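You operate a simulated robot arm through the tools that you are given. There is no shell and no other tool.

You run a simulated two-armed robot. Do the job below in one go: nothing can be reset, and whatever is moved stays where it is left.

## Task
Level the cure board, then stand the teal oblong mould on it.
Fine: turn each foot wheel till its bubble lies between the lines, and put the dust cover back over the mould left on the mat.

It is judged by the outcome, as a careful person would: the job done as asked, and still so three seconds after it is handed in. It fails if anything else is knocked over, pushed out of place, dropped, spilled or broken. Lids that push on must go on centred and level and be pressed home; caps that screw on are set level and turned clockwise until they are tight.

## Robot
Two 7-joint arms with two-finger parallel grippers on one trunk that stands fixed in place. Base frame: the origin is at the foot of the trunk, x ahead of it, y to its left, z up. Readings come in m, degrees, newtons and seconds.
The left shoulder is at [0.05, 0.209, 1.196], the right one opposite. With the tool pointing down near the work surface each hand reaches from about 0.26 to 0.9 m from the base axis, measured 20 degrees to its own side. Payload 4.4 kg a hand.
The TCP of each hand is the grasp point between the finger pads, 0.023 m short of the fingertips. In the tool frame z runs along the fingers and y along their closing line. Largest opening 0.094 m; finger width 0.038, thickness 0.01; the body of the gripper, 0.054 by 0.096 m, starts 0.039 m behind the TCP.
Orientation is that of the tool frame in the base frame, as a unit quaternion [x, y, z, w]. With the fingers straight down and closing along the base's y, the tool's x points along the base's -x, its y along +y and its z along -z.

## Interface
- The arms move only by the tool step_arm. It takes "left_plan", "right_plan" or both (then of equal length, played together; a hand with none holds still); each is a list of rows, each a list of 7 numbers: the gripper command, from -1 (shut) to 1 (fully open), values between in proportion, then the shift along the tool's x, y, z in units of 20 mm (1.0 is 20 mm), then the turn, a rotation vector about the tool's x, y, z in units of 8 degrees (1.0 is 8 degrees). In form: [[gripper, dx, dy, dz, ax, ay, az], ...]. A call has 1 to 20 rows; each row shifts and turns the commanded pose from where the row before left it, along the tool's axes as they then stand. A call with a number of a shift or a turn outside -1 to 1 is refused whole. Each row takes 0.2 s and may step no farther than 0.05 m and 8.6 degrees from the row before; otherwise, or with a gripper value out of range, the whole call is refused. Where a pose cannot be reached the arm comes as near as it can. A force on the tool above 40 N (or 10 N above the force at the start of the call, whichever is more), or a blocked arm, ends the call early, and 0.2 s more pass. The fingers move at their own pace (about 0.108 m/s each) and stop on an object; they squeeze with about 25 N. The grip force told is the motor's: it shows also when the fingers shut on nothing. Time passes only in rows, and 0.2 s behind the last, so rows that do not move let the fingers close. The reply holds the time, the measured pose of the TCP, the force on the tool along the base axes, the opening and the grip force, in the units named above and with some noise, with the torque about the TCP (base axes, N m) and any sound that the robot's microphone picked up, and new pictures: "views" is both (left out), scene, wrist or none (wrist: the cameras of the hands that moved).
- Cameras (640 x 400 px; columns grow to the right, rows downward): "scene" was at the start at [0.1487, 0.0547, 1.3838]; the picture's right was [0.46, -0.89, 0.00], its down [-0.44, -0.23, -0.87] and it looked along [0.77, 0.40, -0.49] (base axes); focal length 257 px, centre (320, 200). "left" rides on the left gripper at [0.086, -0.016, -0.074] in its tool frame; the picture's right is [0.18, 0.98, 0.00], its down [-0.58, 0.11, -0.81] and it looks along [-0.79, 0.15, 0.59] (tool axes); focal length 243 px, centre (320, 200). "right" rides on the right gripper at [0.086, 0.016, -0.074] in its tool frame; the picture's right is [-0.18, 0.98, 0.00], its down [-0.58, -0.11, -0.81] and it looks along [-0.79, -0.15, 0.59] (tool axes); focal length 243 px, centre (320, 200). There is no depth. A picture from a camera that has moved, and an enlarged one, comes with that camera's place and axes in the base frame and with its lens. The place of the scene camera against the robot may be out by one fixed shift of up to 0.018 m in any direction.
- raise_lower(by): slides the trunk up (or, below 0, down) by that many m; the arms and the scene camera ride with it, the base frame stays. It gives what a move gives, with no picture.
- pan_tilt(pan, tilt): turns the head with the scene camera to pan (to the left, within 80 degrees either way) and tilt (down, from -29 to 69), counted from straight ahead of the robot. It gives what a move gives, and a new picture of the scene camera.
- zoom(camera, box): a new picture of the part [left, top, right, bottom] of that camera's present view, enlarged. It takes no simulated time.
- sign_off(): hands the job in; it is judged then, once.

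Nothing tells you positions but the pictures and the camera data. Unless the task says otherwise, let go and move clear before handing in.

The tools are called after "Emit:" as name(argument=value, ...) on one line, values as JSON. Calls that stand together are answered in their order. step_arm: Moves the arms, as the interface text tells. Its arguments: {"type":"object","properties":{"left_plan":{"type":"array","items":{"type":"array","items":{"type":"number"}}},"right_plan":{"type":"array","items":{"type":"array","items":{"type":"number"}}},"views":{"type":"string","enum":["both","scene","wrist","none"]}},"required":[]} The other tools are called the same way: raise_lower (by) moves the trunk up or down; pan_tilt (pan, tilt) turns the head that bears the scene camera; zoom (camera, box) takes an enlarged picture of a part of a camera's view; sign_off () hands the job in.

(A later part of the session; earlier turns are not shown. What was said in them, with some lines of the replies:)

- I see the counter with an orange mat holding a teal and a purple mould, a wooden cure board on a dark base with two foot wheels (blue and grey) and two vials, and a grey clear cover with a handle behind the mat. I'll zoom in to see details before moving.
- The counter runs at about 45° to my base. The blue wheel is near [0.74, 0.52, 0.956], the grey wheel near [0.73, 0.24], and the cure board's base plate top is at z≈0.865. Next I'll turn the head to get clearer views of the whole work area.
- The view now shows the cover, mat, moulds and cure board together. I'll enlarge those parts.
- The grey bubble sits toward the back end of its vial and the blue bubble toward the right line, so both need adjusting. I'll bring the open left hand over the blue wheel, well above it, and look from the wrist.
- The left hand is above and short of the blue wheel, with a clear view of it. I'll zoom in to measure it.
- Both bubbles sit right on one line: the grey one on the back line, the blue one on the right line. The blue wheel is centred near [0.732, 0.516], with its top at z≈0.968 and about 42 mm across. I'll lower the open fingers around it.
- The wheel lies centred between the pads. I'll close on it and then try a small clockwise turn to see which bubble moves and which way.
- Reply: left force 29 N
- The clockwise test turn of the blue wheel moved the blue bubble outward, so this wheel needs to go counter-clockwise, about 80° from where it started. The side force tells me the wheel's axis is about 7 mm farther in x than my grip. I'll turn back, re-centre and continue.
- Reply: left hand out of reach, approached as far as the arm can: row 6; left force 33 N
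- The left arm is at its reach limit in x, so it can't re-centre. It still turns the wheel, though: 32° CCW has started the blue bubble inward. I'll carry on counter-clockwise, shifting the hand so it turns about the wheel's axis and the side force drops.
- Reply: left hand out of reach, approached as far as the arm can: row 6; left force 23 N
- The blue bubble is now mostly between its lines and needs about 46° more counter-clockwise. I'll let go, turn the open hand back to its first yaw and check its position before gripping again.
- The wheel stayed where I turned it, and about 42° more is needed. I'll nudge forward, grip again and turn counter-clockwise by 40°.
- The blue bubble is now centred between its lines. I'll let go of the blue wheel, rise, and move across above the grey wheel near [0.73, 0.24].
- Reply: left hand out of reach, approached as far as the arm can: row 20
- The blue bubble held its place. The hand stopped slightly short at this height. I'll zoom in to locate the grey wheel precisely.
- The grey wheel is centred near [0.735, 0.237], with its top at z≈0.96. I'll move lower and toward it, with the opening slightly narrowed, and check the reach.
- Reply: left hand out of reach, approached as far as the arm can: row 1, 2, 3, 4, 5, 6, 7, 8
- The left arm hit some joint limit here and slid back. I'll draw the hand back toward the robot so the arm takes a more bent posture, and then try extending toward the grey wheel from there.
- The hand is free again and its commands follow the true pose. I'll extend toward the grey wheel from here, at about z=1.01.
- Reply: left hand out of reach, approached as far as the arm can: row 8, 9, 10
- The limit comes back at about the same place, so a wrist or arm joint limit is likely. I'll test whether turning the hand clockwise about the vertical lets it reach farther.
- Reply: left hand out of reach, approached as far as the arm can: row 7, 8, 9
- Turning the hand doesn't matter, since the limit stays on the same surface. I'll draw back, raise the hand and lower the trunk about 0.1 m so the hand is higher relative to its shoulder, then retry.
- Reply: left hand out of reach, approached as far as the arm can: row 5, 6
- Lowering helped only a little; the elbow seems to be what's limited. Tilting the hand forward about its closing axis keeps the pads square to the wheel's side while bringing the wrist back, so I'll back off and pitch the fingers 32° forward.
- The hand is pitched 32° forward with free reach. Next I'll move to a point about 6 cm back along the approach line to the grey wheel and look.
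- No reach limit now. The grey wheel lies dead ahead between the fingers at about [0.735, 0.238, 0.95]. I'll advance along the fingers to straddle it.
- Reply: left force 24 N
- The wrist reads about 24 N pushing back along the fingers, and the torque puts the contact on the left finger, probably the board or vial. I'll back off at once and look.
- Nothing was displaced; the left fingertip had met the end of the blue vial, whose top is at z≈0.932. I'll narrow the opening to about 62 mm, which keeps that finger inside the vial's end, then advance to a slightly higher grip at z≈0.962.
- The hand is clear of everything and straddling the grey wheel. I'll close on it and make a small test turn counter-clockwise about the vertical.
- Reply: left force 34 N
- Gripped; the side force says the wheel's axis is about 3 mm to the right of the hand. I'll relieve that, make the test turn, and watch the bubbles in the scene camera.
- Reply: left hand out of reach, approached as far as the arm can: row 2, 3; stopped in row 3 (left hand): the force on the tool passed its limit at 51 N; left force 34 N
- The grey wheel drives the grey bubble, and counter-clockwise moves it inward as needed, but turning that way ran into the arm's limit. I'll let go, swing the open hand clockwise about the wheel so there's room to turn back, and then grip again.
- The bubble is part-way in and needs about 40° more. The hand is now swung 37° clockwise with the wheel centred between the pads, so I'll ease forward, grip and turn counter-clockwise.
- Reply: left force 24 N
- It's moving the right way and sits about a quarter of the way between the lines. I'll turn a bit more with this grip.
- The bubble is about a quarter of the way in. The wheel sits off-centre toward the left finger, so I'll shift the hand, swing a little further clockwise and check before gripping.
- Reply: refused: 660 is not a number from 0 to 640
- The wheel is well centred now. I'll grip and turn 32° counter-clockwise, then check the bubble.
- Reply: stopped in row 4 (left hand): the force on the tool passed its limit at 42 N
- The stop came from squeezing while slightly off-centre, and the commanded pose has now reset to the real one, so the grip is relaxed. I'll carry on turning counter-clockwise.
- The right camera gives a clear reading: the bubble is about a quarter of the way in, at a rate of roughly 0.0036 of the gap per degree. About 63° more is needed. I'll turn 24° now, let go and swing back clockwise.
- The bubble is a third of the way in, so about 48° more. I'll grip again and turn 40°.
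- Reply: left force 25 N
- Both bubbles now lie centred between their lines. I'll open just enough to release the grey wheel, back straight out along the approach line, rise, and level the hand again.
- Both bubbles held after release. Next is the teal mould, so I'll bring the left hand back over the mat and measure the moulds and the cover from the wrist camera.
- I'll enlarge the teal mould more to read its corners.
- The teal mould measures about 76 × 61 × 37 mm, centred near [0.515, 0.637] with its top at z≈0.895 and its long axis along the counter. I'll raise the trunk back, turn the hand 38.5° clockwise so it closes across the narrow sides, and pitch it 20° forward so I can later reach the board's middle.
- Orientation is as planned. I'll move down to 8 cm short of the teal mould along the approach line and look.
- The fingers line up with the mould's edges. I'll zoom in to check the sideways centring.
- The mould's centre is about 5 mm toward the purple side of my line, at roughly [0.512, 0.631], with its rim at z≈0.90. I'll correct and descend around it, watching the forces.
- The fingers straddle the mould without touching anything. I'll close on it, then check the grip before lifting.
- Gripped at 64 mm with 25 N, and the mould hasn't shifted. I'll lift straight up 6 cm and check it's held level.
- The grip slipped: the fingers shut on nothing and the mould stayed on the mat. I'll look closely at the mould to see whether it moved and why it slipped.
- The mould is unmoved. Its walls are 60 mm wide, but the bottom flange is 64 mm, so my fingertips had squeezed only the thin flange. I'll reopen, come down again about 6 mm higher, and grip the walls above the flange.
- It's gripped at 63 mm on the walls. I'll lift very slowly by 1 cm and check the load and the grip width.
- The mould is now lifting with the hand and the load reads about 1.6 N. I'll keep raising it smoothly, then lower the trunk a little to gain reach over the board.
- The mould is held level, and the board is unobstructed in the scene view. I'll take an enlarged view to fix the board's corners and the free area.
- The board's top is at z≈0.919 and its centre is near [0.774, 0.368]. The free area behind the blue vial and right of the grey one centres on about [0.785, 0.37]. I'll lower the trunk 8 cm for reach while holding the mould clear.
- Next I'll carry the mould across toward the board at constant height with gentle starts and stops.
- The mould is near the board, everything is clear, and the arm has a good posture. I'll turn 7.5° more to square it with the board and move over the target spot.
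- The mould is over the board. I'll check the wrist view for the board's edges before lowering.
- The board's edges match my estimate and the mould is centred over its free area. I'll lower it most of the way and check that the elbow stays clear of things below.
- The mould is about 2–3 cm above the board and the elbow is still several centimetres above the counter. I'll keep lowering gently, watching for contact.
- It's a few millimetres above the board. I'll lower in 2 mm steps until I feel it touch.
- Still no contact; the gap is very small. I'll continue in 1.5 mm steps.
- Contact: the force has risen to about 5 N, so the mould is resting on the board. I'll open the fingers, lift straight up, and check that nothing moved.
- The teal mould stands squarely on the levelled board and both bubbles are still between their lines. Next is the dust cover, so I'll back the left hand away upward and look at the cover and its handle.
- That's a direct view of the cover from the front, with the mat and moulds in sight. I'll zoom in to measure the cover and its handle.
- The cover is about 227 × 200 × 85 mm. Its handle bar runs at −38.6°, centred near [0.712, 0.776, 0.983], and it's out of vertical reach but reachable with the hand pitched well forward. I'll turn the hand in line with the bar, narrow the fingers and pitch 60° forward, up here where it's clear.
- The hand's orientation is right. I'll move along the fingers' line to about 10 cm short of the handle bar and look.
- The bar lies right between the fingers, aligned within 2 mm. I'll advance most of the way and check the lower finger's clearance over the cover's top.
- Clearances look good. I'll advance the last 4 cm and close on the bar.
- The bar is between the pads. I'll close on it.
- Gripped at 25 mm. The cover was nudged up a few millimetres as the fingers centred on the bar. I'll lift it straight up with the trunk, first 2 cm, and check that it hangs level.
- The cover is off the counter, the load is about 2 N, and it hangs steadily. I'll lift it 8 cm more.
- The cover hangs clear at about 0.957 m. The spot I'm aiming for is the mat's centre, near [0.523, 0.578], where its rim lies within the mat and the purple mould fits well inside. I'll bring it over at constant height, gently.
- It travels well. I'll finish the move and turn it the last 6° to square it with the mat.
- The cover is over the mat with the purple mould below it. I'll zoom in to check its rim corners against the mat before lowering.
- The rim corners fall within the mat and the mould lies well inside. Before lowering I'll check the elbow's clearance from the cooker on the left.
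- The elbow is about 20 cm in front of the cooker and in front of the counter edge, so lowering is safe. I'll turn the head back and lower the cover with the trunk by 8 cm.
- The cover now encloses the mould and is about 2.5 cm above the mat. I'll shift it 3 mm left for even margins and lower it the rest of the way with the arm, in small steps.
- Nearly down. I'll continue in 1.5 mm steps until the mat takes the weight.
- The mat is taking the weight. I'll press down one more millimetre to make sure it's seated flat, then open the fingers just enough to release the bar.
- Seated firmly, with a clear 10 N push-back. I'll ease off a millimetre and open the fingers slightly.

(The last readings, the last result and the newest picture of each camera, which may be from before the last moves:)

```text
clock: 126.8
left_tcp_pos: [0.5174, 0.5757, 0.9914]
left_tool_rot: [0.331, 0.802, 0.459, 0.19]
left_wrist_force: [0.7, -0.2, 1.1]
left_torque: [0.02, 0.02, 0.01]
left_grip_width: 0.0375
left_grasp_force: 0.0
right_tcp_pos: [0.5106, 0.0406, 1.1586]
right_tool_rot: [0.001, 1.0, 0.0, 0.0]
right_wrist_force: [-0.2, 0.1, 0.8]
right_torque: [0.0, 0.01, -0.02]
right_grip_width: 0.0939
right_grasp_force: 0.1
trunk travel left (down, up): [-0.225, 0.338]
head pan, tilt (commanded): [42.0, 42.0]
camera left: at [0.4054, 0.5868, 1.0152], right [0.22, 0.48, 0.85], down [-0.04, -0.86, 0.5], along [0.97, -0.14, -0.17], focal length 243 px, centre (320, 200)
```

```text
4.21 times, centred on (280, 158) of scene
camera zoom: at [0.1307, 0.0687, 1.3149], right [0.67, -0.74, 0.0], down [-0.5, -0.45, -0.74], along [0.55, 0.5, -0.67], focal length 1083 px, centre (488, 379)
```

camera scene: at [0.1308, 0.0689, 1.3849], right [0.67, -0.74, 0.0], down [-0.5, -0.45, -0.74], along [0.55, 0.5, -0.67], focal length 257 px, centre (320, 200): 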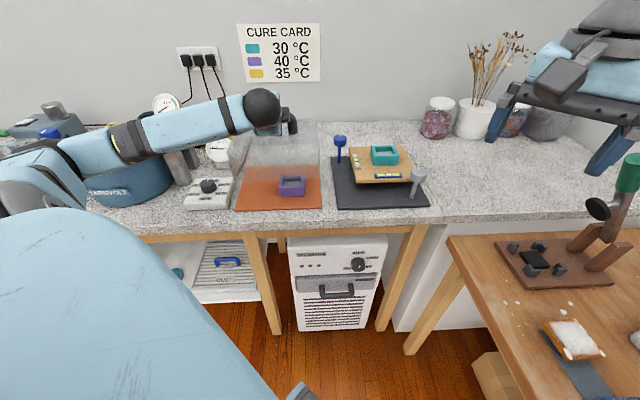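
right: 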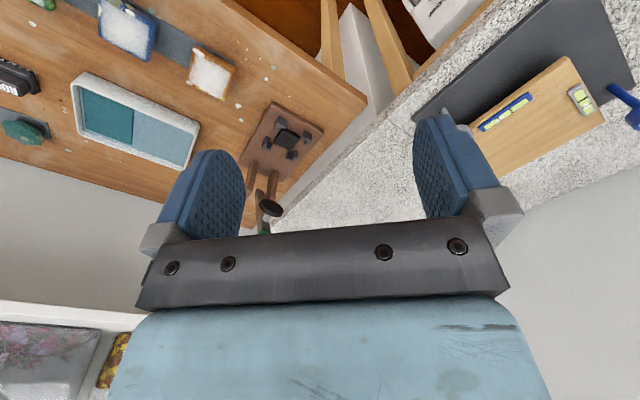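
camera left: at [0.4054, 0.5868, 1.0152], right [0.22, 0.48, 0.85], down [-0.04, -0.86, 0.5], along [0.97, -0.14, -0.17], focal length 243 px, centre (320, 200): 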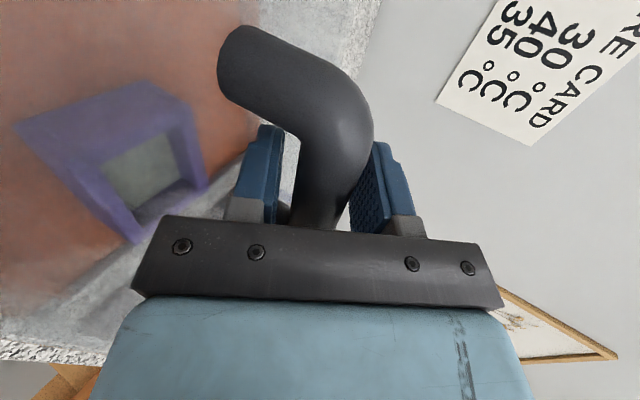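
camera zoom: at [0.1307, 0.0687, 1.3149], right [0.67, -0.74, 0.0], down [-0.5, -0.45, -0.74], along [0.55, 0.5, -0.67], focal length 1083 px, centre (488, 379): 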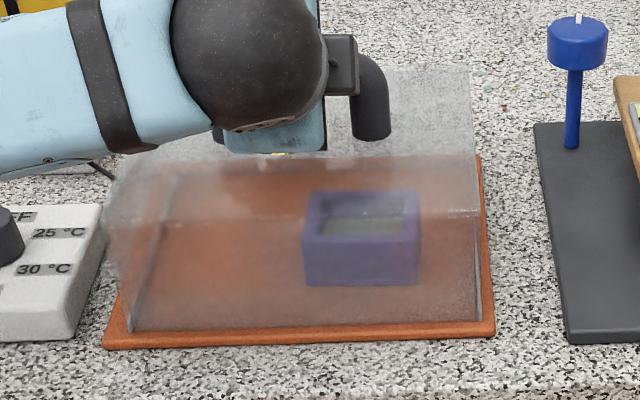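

The cover is released and stays put. The bar sits a bit close to the upper finger, so I'll shift the hand 4 mm to centre it and then withdraw straight back along the fingers.

Emit:
step_arm(left_plan=[[-0.2, 0, 0.2, 0, 0, 0, 0], [-0.2, 0, 0, 0, 0, 0, 0]], views="wrist")

```text
clock: 127.4
left_tcp_pos: [0.5203, 0.5778, 0.9954]
left_tool_rot: [0.331, 0.802, 0.46, 0.19]
left_wrist_force: [-0.3, 0.2, -0.1]
left_torque: [0.0, 0.0, 0.01]
left_grip_width: 0.0375
left_grasp_force: 0.0
right_tcp_pos: [0.5107, 0.0401, 1.1589]
right_tool_rot: [0.0, 1.0, 0.0, 0.0]
right_wrist_force: [-0.3, 0.0, 1.3]
right_torque: [-0.02, -0.01, -0.01]
right_grip_width: 0.0936
right_grasp_force: 0.1
trunk travel left (down, up): [-0.225, 0.338]
head pan, tilt (commanded): [42.0, 42.0]
camera left: at [0.4074, 0.5886, 1.0187], right [0.22, 0.48, 0.85], down [-0.04, -0.86, 0.5], along [0.97, -0.14, -0.17], focal length 243 px, centre (320, 200)
```

left: 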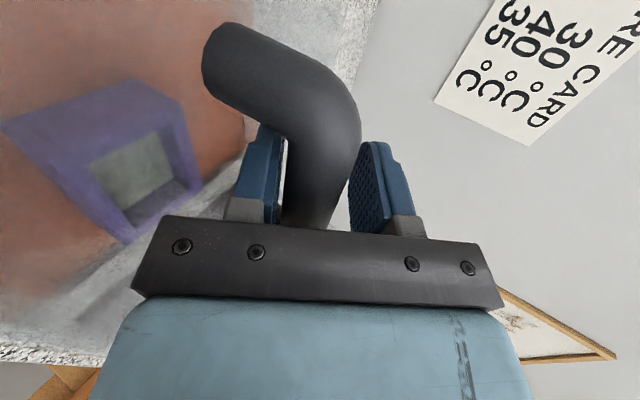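

The bar is centred and free. I'll withdraw along the fingers' line and then rise.

Emit:
step_arm(left_plan=[[-0.2, 0, 0, -0.4, 0, 0, 0], [-0.2, 0, 0, -0.7, 0, 0, 0], [-0.2, 0, 0, -0.9, 0, 0, 0], [-0.2, 0, 0, -0.9, 0, 0, 0], [-0.2, 0, 0, -0.9, 0, 0, 0], [-0.2, 0, 0, -0.9, 0, 0, 0], [-0.2, 0, 0.7, -0.4, 0, 0, 0], [-0.2, 0, 0.85, -0.5, 0, 0, 0], [-0.2, 0, 0.85, -0.5, 0, 0, 0], [-0.2, 0, 0.85, -0.5, 0, 0, 0]], views="both")

Emit:
zoom(camera="scene", box=[215, 90, 345, 205])

```text
clock: 129.6
left_tcp_pos: [0.4626, 0.5208, 1.1186]
left_tool_rot: [0.331, 0.802, 0.46, 0.19]
left_wrist_force: [-0.1, 0.2, -1.2]
left_torque: [-0.03, -0.01, -0.04]
left_grip_width: 0.0377
left_grasp_force: 0.1
right_tcp_pos: [0.5096, 0.0396, 1.1589]
right_tool_rot: [0.0, 1.0, 0.0, -0.001]
right_wrist_force: [-0.8, -0.4, -0.2]
right_torque: [0.02, 0.0, 0.02]
right_grip_width: 0.0939
right_grasp_force: 0.1
trunk travel left (down, up): [-0.225, 0.338]
head pan, tilt (commanded): [42.0, 42.0]
camera scene: at [0.1306, 0.0684, 1.3149], right [0.67, -0.74, 0.0], down [-0.5, -0.45, -0.74], along [0.55, 0.5, -0.67], focal length 257 px, centre (320, 200)
camera left: at [0.3502, 0.531, 1.1423], right [0.22, 0.48, 0.85], down [-0.04, -0.86, 0.5], along [0.97, -0.14, -0.17], focal length 243 px, centre (320, 200)
```

scene: 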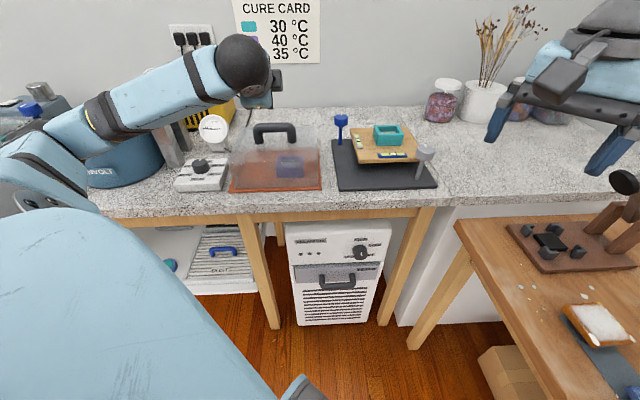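
left: 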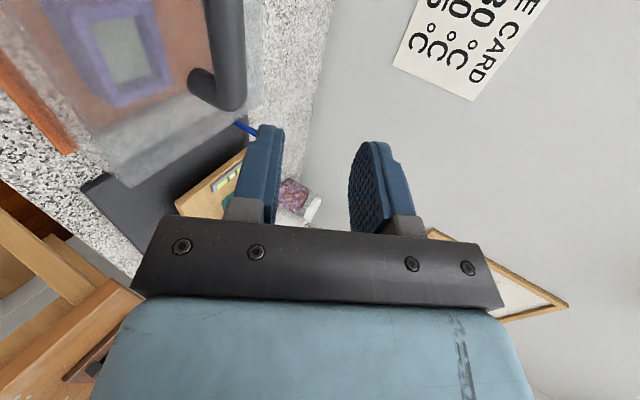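

```text
3.48 times, centred on (280, 148) of scene
camera zoom: at [0.1306, 0.0684, 1.3149], right [0.67, -0.74, 0.0], down [-0.5, -0.45, -0.74], along [0.55, 0.5, -0.67], focal length 895 px, centre (459, 383)
```

zoom: 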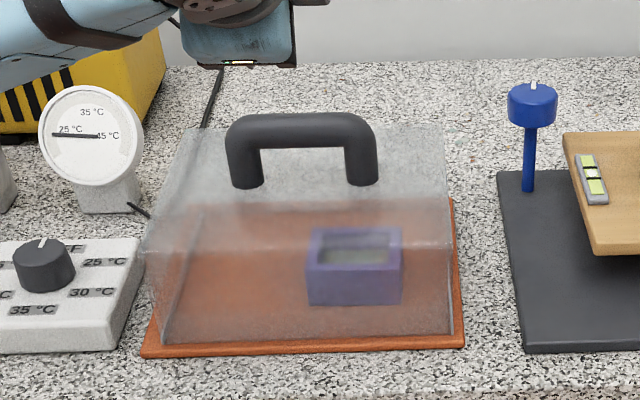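

The cover sits over the purple mould on the mat. I'll level and raise the hand, then look from above to confirm it's flat and not resting on the thermometer probe at the mat's left edge.

Emit:
step_arm(left_plan=[[-0.2, 0, 0.85, -0.5, 0, 0, 0], [-0.2, 0, 0.85, -0.5, 0, 0, 0], [-0.2, 0, 0.85, -0.5, 0, 0, 0], [-0.2, 0, 0.85, -0.5, 0, 0, 0], [-0.2, 0, 0, 0, 1, 0, 0], [-0.2, 0, 0, 0, 1, 0, 0], [-0.2, 0, 0, 0, 1, 0, 0], [-0.2, 0, 0, 0, 1, 0, 0], [-0.2, 0, 0, 0, 1, 0, 0], [-0.2, 0, 0, 0, 1, 0, 0], [-0.2, 0, 0, 0, 1, 0, 0], [-0.2, 0, 0, 0, 0.5, 0, 0], [-0.2, 0, 0, 0, 0, 0, -1], [-0.2, 0, 0, 0, 0, 0, -1], [-0.2, 0, 0, 0, 0, 0, -1], [-0.2, 0, 0, 0, 0, 0, -1], [-0.2, 0, 0, 0, 0, 0, -1], [-0.2, 0, 0, 0, 0, 0, -1], [-0.2, 0, 0, 0, 0, 0, -1], [-0.2, 0, 0, 0, 0, 0, -1]], views="both")

```text
clock: 133.8
left_tcp_pos: [0.4613, 0.5196, 1.1977]
left_tool_rot: [-0.168, 0.986, -0.002, -0.003]
left_wrist_force: [-0.4, 0.5, 0.4]
left_torque: [0.0, -0.01, 0.03]
left_grip_width: 0.0376
left_grasp_force: 0.1
right_tcp_pos: [0.51, 0.0404, 1.1576]
right_tool_rot: [-0.001, 1.0, 0.0, 0.001]
right_wrist_force: [0.2, 1.0, 0.0]
right_torque: [0.0, -0.01, -0.01]
right_grip_width: 0.0939
right_grasp_force: 0.1
trunk travel left (down, up): [-0.225, 0.338]
head pan, tilt (commanded): [42.0, 42.0]
camera scene: at [0.1306, 0.0686, 1.3149], right [0.67, -0.74, 0.0], down [-0.5, -0.45, -0.74], along [0.55, 0.5, -0.67], focal length 257 px, centre (320, 200)
camera left: at [0.3862, 0.4777, 1.2723], right [-0.5, 0.87, 0.0], down [0.52, 0.3, 0.8], along [0.7, 0.4, -0.6], focal length 243 px, centre (320, 200)
```

scene: 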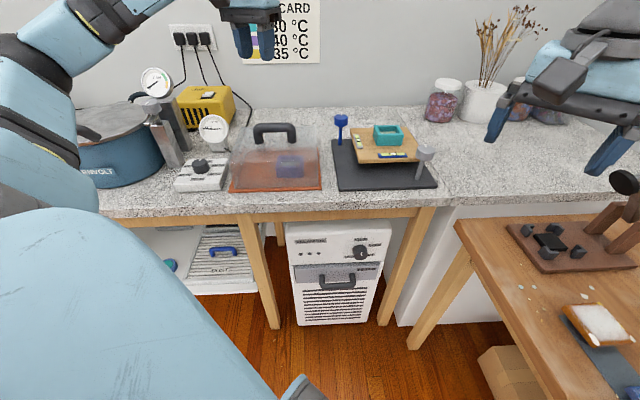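
left: 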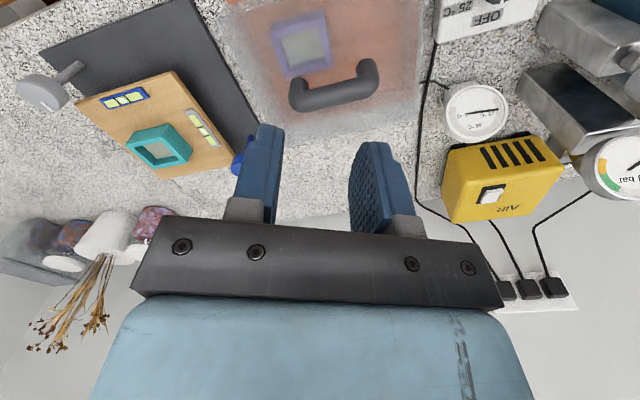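

Emit:
zoom(camera="left", box=[230, 0, 450, 140])

Emit:
zoom(camera="left", box=[380, 50, 480, 130])

Emit:
zoom(camera="scene", box=[215, 110, 345, 205])

Emit:
zoom(camera="scene", box=[320, 100, 440, 200])

```text
2.86 times, centred on (340, 70) of left
camera zoom: at [0.3862, 0.4777, 1.2723], right [-0.5, 0.87, 0.0], down [0.52, 0.3, 0.8], along [0.7, 0.4, -0.6], focal length 693 px, centre (263, 571)
```

zoom: 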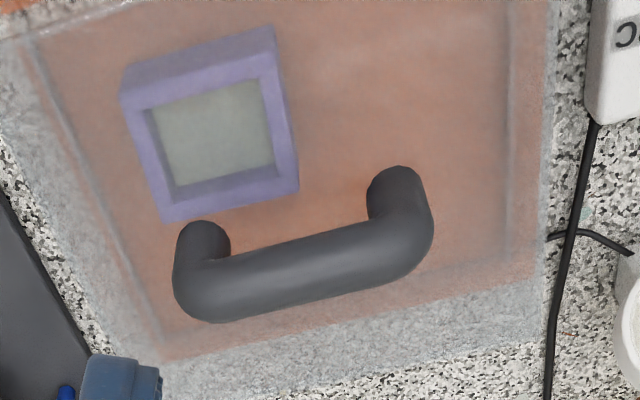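

```text
5.00 times, centred on (430, 90) of left
camera zoom: at [0.3862, 0.4777, 1.2723], right [-0.5, 0.87, 0.0], down [0.52, 0.3, 0.8], along [0.7, 0.4, -0.6], focal length 1213 px, centre (-230, 750)
```

zoom: 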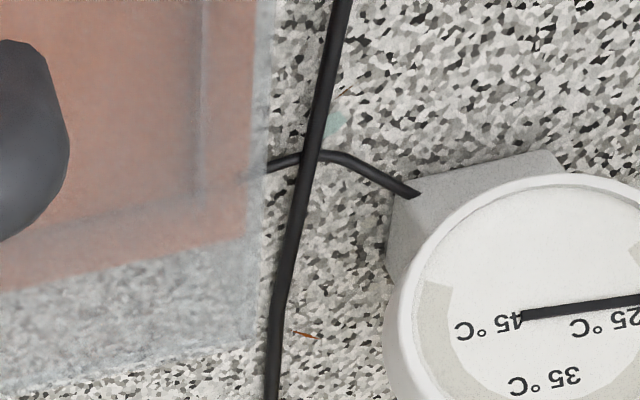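

```text
4.21 times, centred on (280, 158) of scene
camera zoom: at [0.1306, 0.0686, 1.3149], right [0.67, -0.74, 0.0], down [-0.5, -0.45, -0.74], along [0.55, 0.5, -0.67], focal length 1083 px, centre (488, 379)
```

zoom: 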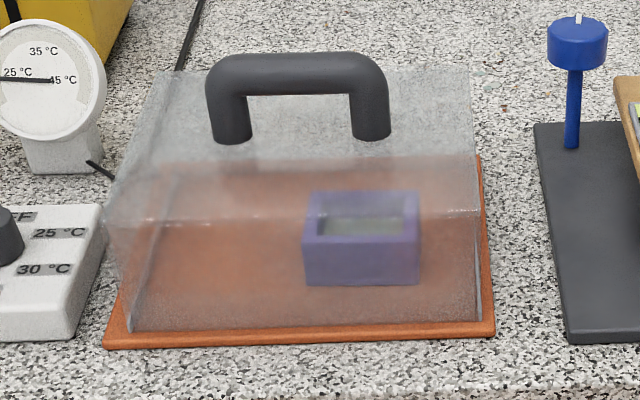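

```text
4.00 times, centred on (380, 150) of scene
camera zoom: at [0.1306, 0.0686, 1.3149], right [0.67, -0.74, 0.0], down [-0.5, -0.45, -0.74], along [0.55, 0.5, -0.67], focal length 1029 px, centre (80, 400)
```

zoom: 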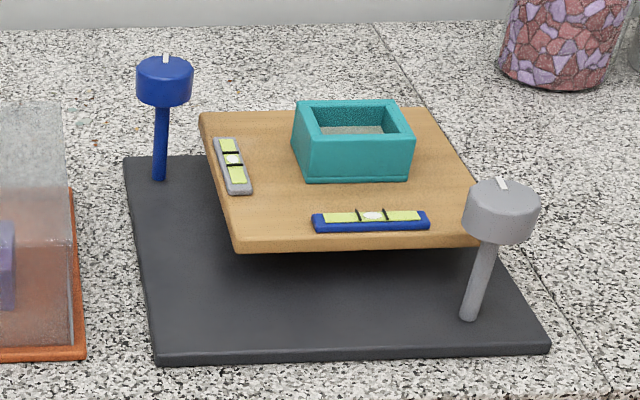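

The cover rests flat and evenly within the mat. The probe tip lies clear of its rim by more than a centimetre, and the purple mould is inside, untouched. I'll make a last close check of both bubbles while moving the hand up and clear.

Emit:
step_arm(left_plan=[[0.5, 0.5, 0, -0.7, 0, 0, 0], [0.5, 0.8, 0, -0.9, 0, 0, 0], [0.5, 0.8, 0, -0.9, 0, 0, 0], [0.5, 0.5, 0, -0.7, 0, 0, 0], [0.5, 0, 0, 0, 0, 0, 0]], views="both")

Emit:
zoom(camera="scene", box=[350, 125, 410, 165])

Emit:
zoom(camera="right", box=[575, 70, 635, 130])

Emit:
zoom(camera="right", box=[480, 80, 560, 140])

```text
clock: 135.0
left_tcp_pos: [0.4136, 0.5035, 1.2593]
left_tool_rot: [-0.165, 0.986, -0.002, -0.002]
left_wrist_force: [-0.3, 0.5, -0.7]
left_torque: [-0.01, 0.0, 0.01]
left_grip_width: 0.0707
left_grasp_force: 0.1
right_tcp_pos: [0.5111, 0.0412, 1.1574]
right_tool_rot: [0.0, 1.0, 0.0, 0.0]
right_wrist_force: [0.3, 0.2, -0.5]
right_torque: [0.01, 0.0, 0.03]
right_grip_width: 0.0938
right_grasp_force: 0.0
trunk travel left (down, up): [-0.225, 0.338]
head pan, tilt (commanded): [42.0, 42.0]
camera scene: at [0.1309, 0.069, 1.3149], right [0.67, -0.74, 0.0], down [-0.5, -0.45, -0.74], along [0.55, 0.5, -0.67], focal length 257 px, centre (320, 200)
camera left: at [0.337, 0.4608, 1.3352], right [-0.5, 0.87, 0.0], down [0.52, 0.3, 0.8], along [0.7, 0.4, -0.6], focal length 243 px, centre (320, 200)
```

scene: 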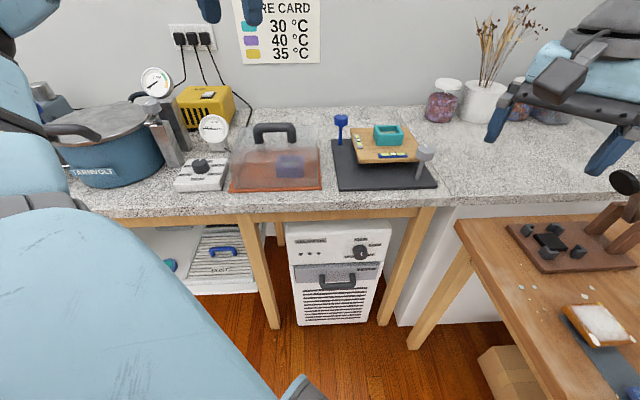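
left: 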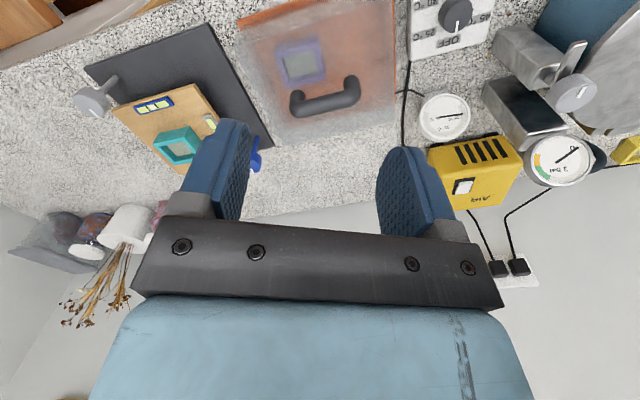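

```text
10.00 times, centred on (380, 145) of scene
camera zoom: at [0.1309, 0.069, 1.3149], right [0.67, -0.74, 0.0], down [-0.5, -0.45, -0.74], along [0.55, 0.5, -0.67], focal length 2572 px, centre (-280, 750)
```

zoom: 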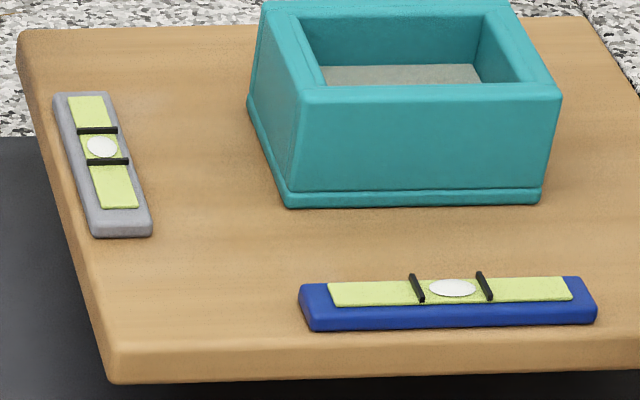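

```text
6.67 times, centred on (605, 100) of right
camera zoom: at [0.4247, 0.057, 1.2324], right [0.18, 0.98, 0.0], down [0.58, -0.11, 0.81], along [0.79, -0.15, -0.59], focal length 1618 px, centre (-1580, 867)
```

zoom: 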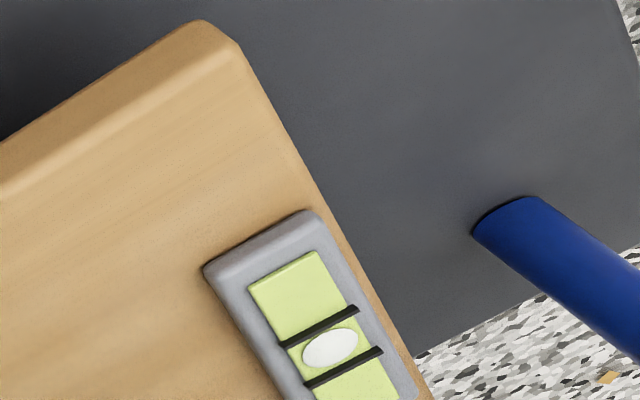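

```text
6.67 times, centred on (520, 110) of right
camera zoom: at [0.4247, 0.057, 1.2324], right [0.18, 0.98, 0.0], down [0.58, -0.11, 0.81], along [0.79, -0.15, -0.59], focal length 1618 px, centre (-1013, 800)
```

zoom: 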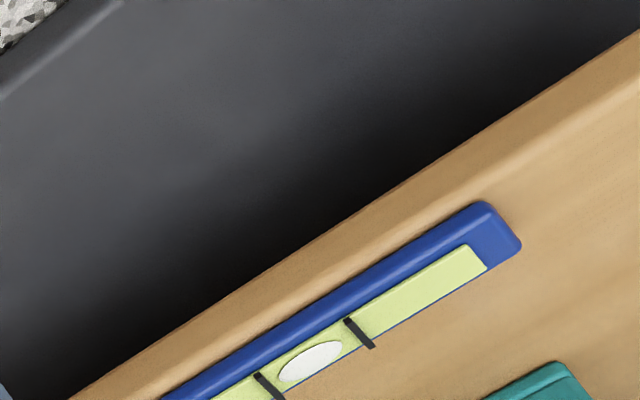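

Both bubbles lie centred between their lines, and the teal mould stands square on the board. The dust cover sits flat over the purple mould on the mat. Both hands are empty and clear, so I'm handing the job in.

Emit:
sign_off()

```text
The job is handed in.
```

The cure board is level and the teal mould is standing on it. The dust cover is back over the purple mould on the mat. I've handed the job in; no verdict has come back yet.

- **Levelling:** each wheel moves the bubble of its own colour. I turned both counter-clockwise until each bubble sat midway between its lines. They were still centred at the last check, with the mould on the board.
- **Teal mould:** it stands upright near the board's middle, clear of both vials. My first grip slipped off while it was still on the mat. It didn't move, and the second grip held.
- **Dust cover:** it rests flat, with its rim inside the mat and clear of the thermometer probe. The purple mould is inside, untouched.

While I was reaching for the grey wheel, a fingertip pressed against the end of the blue vial at about 24 N. I backed off at once, and the close-up views showed nothing out of place.

Both hands are empty and clear of everything.
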